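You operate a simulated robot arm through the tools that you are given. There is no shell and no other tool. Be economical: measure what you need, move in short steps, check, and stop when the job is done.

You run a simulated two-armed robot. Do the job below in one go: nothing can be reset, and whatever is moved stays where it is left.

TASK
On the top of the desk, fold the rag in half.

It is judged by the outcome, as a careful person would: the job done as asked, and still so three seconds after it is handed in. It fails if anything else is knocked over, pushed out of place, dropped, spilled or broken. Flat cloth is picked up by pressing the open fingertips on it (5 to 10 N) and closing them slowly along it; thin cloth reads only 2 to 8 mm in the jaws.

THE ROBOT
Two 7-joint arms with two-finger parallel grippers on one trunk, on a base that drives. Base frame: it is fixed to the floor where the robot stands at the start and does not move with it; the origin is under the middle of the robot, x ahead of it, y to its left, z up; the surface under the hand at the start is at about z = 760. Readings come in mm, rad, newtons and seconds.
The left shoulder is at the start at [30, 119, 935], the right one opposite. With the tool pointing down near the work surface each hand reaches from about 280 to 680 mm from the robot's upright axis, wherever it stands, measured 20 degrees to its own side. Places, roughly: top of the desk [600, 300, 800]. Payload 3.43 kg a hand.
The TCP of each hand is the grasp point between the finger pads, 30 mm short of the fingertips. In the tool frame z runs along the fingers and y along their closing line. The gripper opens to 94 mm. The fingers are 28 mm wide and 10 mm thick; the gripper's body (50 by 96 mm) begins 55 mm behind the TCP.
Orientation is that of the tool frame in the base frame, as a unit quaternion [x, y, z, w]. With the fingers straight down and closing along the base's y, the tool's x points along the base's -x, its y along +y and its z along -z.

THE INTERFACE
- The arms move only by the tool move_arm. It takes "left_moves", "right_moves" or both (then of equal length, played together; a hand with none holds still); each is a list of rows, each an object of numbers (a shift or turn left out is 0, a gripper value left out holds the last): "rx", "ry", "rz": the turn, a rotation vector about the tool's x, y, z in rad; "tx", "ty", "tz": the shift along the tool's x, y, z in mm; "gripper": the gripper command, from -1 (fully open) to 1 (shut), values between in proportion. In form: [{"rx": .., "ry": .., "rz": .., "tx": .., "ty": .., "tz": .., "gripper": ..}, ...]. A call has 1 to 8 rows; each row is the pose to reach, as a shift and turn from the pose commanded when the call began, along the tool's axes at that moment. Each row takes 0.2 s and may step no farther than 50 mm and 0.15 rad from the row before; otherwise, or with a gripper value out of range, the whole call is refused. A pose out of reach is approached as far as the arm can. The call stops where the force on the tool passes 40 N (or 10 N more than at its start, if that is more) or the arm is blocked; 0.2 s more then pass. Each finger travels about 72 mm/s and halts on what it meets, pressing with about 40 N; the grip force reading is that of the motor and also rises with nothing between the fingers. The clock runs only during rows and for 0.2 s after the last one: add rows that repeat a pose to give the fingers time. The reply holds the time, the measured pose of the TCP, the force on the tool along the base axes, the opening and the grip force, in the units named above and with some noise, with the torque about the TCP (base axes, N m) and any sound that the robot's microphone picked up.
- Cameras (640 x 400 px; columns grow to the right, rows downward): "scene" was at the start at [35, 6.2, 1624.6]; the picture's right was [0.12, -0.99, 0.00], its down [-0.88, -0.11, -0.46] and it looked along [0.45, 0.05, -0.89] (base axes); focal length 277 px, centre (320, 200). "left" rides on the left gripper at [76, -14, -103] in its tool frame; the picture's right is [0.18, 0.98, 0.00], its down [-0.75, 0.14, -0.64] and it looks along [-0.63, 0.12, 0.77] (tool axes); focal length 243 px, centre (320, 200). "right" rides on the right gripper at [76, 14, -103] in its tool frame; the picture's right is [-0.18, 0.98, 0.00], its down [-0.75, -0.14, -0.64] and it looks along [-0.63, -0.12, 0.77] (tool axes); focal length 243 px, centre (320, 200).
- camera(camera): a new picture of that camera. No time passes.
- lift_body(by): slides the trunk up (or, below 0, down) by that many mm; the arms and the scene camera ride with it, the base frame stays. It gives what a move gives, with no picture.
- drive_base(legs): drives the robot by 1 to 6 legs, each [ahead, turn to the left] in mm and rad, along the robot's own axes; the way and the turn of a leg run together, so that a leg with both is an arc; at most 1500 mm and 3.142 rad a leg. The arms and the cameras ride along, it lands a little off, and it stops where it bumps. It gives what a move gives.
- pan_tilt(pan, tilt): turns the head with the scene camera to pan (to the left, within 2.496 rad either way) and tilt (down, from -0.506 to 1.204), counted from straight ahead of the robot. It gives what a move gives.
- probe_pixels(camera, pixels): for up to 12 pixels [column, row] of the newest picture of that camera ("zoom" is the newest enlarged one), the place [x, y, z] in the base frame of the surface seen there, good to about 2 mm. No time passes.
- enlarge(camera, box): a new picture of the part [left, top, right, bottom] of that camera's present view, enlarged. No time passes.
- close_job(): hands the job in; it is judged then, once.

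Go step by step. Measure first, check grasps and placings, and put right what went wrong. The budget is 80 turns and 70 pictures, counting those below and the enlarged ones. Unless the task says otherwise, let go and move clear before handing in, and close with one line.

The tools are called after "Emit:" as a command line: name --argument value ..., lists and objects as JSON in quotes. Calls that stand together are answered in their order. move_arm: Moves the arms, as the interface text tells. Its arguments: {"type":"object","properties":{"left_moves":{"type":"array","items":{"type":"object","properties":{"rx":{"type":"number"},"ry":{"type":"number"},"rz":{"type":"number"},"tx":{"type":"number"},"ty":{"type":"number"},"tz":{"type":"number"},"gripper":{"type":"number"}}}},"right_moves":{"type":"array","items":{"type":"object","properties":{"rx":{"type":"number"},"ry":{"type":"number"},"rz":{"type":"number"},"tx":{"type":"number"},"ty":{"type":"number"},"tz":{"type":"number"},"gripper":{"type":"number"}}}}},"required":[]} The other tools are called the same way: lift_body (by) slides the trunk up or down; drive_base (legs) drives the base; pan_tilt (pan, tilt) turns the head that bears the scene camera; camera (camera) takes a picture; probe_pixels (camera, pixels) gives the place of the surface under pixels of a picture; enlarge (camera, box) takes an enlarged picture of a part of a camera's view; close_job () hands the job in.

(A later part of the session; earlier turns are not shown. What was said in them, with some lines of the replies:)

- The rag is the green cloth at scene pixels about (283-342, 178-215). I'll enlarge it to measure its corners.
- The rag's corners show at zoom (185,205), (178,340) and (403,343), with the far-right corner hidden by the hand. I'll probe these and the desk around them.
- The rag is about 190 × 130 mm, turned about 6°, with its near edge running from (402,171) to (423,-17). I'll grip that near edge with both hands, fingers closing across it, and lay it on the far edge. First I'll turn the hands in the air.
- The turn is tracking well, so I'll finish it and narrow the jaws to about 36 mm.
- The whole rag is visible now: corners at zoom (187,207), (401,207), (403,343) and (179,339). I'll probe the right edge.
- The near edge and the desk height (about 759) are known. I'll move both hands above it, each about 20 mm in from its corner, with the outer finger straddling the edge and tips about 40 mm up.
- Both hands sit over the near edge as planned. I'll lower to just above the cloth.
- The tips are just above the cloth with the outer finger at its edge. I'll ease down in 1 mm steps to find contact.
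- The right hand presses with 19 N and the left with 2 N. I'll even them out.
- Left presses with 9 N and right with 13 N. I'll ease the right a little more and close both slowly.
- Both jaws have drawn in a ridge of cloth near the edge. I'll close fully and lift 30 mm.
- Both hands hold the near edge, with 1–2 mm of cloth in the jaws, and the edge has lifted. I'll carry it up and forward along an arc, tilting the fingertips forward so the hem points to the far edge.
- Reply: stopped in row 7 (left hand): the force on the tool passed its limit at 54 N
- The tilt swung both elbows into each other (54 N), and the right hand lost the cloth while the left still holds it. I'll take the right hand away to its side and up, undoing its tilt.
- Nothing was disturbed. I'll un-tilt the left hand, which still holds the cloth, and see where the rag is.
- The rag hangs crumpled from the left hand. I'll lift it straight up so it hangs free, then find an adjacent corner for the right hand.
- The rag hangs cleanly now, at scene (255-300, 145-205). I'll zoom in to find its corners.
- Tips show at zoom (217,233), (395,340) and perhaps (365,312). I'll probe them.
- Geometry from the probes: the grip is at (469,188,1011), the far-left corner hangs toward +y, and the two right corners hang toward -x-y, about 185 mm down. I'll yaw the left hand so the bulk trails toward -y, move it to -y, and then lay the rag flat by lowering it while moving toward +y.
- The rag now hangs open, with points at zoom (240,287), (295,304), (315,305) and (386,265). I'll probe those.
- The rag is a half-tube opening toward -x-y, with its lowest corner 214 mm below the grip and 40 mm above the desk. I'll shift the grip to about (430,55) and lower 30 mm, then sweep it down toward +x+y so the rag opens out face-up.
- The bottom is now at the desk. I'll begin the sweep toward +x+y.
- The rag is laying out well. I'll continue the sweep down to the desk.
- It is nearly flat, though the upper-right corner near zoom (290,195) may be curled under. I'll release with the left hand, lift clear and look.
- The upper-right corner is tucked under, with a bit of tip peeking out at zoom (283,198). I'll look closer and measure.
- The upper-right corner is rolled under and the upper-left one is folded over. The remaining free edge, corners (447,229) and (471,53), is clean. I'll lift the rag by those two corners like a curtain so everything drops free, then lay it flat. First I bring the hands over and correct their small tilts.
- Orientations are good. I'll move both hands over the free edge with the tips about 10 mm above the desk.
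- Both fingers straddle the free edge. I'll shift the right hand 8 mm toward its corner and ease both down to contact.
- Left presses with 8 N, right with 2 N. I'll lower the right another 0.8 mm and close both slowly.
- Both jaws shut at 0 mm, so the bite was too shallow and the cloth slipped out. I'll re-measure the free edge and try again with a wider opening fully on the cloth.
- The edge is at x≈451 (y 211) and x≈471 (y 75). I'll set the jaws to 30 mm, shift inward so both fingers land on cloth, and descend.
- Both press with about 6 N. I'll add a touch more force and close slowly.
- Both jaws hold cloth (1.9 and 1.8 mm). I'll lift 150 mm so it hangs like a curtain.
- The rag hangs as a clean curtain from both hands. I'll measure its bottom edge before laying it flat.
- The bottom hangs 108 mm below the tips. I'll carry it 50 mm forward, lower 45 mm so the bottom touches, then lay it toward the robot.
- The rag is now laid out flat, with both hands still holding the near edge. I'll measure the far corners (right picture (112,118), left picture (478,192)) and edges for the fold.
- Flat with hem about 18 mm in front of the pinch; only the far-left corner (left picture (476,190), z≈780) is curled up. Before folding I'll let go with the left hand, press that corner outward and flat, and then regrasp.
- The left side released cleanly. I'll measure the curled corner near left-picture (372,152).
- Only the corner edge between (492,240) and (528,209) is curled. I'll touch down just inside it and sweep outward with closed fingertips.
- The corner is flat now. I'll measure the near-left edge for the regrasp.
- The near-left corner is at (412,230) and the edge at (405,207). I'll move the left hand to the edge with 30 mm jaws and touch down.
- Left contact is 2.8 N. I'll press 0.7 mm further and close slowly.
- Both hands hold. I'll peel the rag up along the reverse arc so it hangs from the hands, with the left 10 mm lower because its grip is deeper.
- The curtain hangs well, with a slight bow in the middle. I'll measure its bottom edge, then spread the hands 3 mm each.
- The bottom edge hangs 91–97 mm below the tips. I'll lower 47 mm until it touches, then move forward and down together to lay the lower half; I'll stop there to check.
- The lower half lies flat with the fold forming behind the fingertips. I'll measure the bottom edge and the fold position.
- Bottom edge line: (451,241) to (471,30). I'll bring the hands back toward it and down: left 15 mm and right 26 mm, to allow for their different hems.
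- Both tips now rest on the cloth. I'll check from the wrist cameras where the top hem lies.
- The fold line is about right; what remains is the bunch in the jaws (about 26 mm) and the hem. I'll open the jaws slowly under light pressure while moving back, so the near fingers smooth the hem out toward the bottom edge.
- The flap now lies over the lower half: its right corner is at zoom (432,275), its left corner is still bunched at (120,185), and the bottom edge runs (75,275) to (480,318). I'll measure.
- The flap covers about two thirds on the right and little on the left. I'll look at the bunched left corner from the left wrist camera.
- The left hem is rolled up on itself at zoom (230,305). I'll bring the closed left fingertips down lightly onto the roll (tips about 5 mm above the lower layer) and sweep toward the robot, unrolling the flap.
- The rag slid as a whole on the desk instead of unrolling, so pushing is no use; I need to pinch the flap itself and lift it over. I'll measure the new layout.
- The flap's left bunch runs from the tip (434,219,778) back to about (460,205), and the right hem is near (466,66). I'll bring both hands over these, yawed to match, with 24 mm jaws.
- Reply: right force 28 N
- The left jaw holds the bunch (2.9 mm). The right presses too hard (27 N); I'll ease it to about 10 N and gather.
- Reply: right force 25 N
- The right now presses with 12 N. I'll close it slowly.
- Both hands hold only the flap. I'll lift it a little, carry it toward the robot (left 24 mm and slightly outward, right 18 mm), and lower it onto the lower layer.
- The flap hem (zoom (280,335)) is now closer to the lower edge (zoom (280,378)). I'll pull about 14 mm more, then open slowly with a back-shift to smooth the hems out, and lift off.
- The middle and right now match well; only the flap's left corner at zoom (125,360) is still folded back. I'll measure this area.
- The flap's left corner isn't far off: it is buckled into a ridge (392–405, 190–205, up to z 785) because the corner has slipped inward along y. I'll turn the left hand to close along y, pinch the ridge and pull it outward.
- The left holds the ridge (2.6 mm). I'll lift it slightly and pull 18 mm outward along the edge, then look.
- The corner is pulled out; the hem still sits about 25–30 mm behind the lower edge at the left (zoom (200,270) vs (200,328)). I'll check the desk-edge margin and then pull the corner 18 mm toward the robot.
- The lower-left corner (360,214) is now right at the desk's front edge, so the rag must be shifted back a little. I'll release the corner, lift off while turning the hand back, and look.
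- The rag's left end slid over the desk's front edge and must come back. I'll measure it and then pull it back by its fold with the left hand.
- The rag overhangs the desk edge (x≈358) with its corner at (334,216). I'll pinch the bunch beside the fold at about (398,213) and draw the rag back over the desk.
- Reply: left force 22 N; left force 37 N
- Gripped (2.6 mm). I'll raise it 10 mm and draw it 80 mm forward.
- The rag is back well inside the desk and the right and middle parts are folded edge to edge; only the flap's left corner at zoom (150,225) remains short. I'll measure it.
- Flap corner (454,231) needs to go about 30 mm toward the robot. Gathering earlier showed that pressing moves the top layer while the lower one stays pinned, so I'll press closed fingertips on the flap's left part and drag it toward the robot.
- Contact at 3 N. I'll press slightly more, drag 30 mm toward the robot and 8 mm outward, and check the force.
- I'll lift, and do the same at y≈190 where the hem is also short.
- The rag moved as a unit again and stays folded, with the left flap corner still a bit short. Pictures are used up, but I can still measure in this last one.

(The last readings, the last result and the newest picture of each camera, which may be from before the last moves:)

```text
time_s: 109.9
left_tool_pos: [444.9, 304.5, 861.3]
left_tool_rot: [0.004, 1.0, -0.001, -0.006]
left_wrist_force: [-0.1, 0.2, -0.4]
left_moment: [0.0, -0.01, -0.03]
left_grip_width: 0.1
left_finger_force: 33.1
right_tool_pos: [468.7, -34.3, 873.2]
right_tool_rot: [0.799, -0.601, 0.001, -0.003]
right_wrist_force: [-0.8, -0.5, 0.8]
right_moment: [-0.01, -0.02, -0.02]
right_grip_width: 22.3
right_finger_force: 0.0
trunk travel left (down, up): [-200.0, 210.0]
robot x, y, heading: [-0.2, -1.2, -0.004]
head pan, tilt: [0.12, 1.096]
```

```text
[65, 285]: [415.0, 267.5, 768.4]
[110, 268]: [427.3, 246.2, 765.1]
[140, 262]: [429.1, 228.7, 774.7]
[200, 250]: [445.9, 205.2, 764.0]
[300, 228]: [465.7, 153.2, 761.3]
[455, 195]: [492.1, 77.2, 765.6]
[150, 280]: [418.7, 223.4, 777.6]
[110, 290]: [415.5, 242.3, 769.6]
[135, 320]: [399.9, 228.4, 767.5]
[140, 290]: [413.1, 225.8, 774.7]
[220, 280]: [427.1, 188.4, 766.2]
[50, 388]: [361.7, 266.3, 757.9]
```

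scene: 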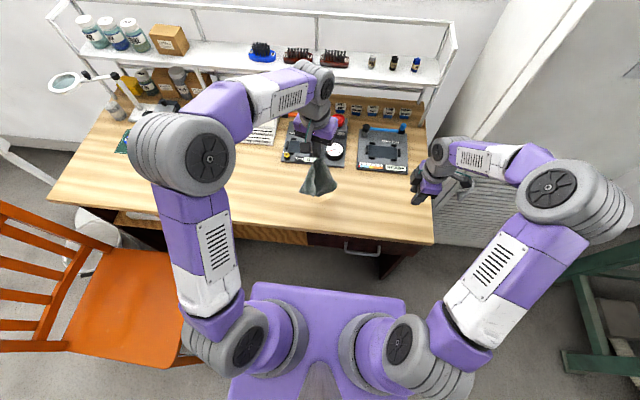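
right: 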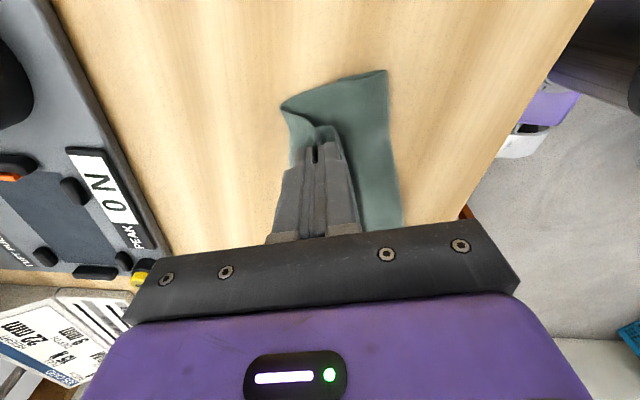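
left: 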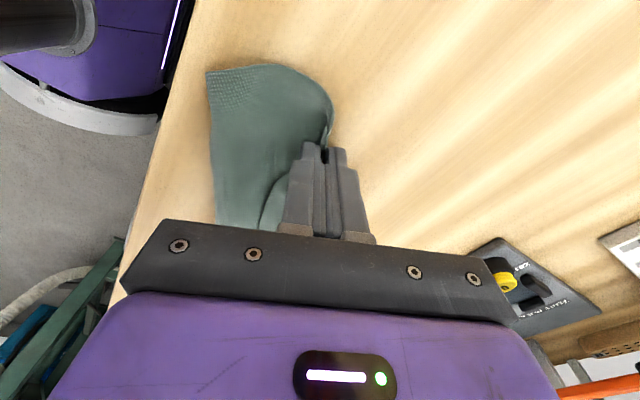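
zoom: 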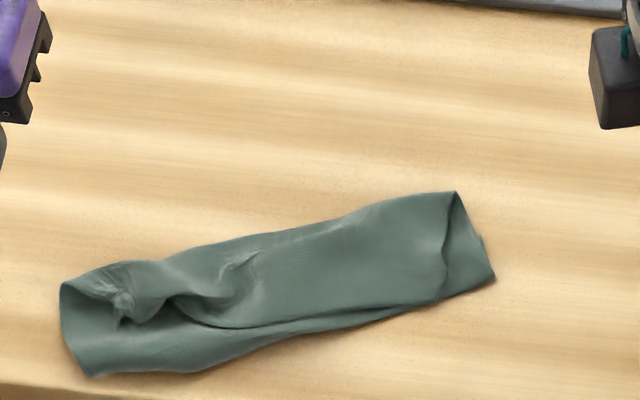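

All of the rag is on the desk (lowest x 368, desk edge about 358) and folded along its length; what is left is a small upright bunch at (400–418, 216–236). Another pull would risk sliding it over the edge, so I'll only press the bunch flat, straight down.

Emit:
move_arm --left_moves '[{"tx": 12, "ty": -25}, {"tx": 24, "ty": -50}, {"tx": 34, "ty": -77, "tz": 10}, {"tx": 34, "ty": -77, "tz": 35}, {"tx": 34, "ty": -77, "tz": 55}, {"tx": 34, "ty": -77, "tz": 66}, {"tx": 34, "ty": -77, "tz": 69.5}, {"tx": 34, "ty": -77, "tz": 69.5}]'

Emit:
move_arm --left_moves '[{"tz": -15}, {"tz": -25, "tx": -5, "ty": -14}, {"tz": -10, "tx": -5, "ty": -14}, {"tz": -2, "tx": -5, "ty": -14}, {"tz": 0.5, "tx": -5, "ty": -14}, {"tz": 0.5, "tx": -5, "ty": -14}, {"tz": -15, "tx": -5, "ty": -14}, {"tz": -50, "tx": -5, "ty": -14}]'

Emit:
move_arm --left_moves '[{"tz": -20, "ty": 25}, {"tz": -50, "ty": 60}, {"tz": -70, "ty": 95}]' --right_moves '[{"tz": -10}, {"tz": -20}, {"tz": -30}]'

```text
time_s: 111.7
left_tool_pos: [408.9, 227.0, 794.8]
left_tool_rot: [0.003, 1.0, -0.001, -0.006]
left_wrist_force: [-0.5, -0.9, 5.4]
left_moment: [-0.02, -0.05, 0.0]
left_grip_width: 0.1
left_finger_force: 33.1
right_tool_pos: [467.0, -33.7, 872.8]
right_tool_rot: [0.799, -0.601, 0.0, -0.003]
right_wrist_force: [-1.1, -0.4, -1.1]
right_moment: [-0.03, -0.03, -0.02]
right_grip_width: 22.6
right_finger_force: 0.0
trunk travel left (down, up): [-200.0, 210.0]
robot x, y, heading: [1.6, -2.1, 0.004]
head pan, tilt: [0.12, 1.096]
```

```text
time_s: 113.5
left_tool_pos: [414.1, 215.8, 843.0]
left_tool_rot: [0.002, 1.0, -0.002, -0.007]
left_wrist_force: [0.0, 0.3, 0.1]
left_moment: [0.0, -0.01, 0.02]
left_grip_width: 0.0
left_finger_force: 32.9
right_tool_pos: [466.8, -34.7, 873.7]
right_tool_rot: [0.799, -0.601, 0.002, -0.003]
right_wrist_force: [-0.1, 0.1, -0.1]
right_moment: [0.0, -0.03, -0.01]
right_grip_width: 22.4
right_finger_force: 0.1
trunk travel left (down, up): [-200.0, 210.0]
robot x, y, heading: [2.7, 4.9, -0.001]
head pan, tilt: [0.12, 1.096]
```

```text
time_s: 114.3
left_tool_pos: [415.0, 312.0, 914.8]
left_tool_rot: [0.002, 1.0, -0.001, -0.006]
left_wrist_force: [-0.2, 0.2, 0.1]
left_moment: [-0.03, -0.02, -0.03]
left_grip_width: 0.0
left_finger_force: 33.0
right_tool_pos: [468.1, -34.6, 902.8]
right_tool_rot: [0.799, -0.601, 0.001, -0.003]
right_wrist_force: [-0.4, -0.1, -0.5]
right_moment: [-0.02, -0.01, 0.04]
right_grip_width: 22.6
right_finger_force: 0.0
trunk travel left (down, up): [-200.0, 210.0]
robot x, y, heading: [0.7, 2.9, -0.001]
head pan, tilt: [0.12, 1.096]
5 turns are left
```

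Both hands are clear of the rag and there are no pictures left to check any further change, so I'm handing the job in.

Emit:
close_job

```text
The job is handed in.
```

The rag is folded roughly in half on the desk, but the fold is not clean. In the last picture the edges nearly met on the right, were 10–20 mm apart in the middle, and the left corner of the upper layer was bunched about 30 mm short. I pressed that bunch down afterwards but had no pictures left to check it. The rag also sits turned and about 10 mm from the desk's front edge. I saw nothing else moved in the pictures. My two arms did bump each other once early on.
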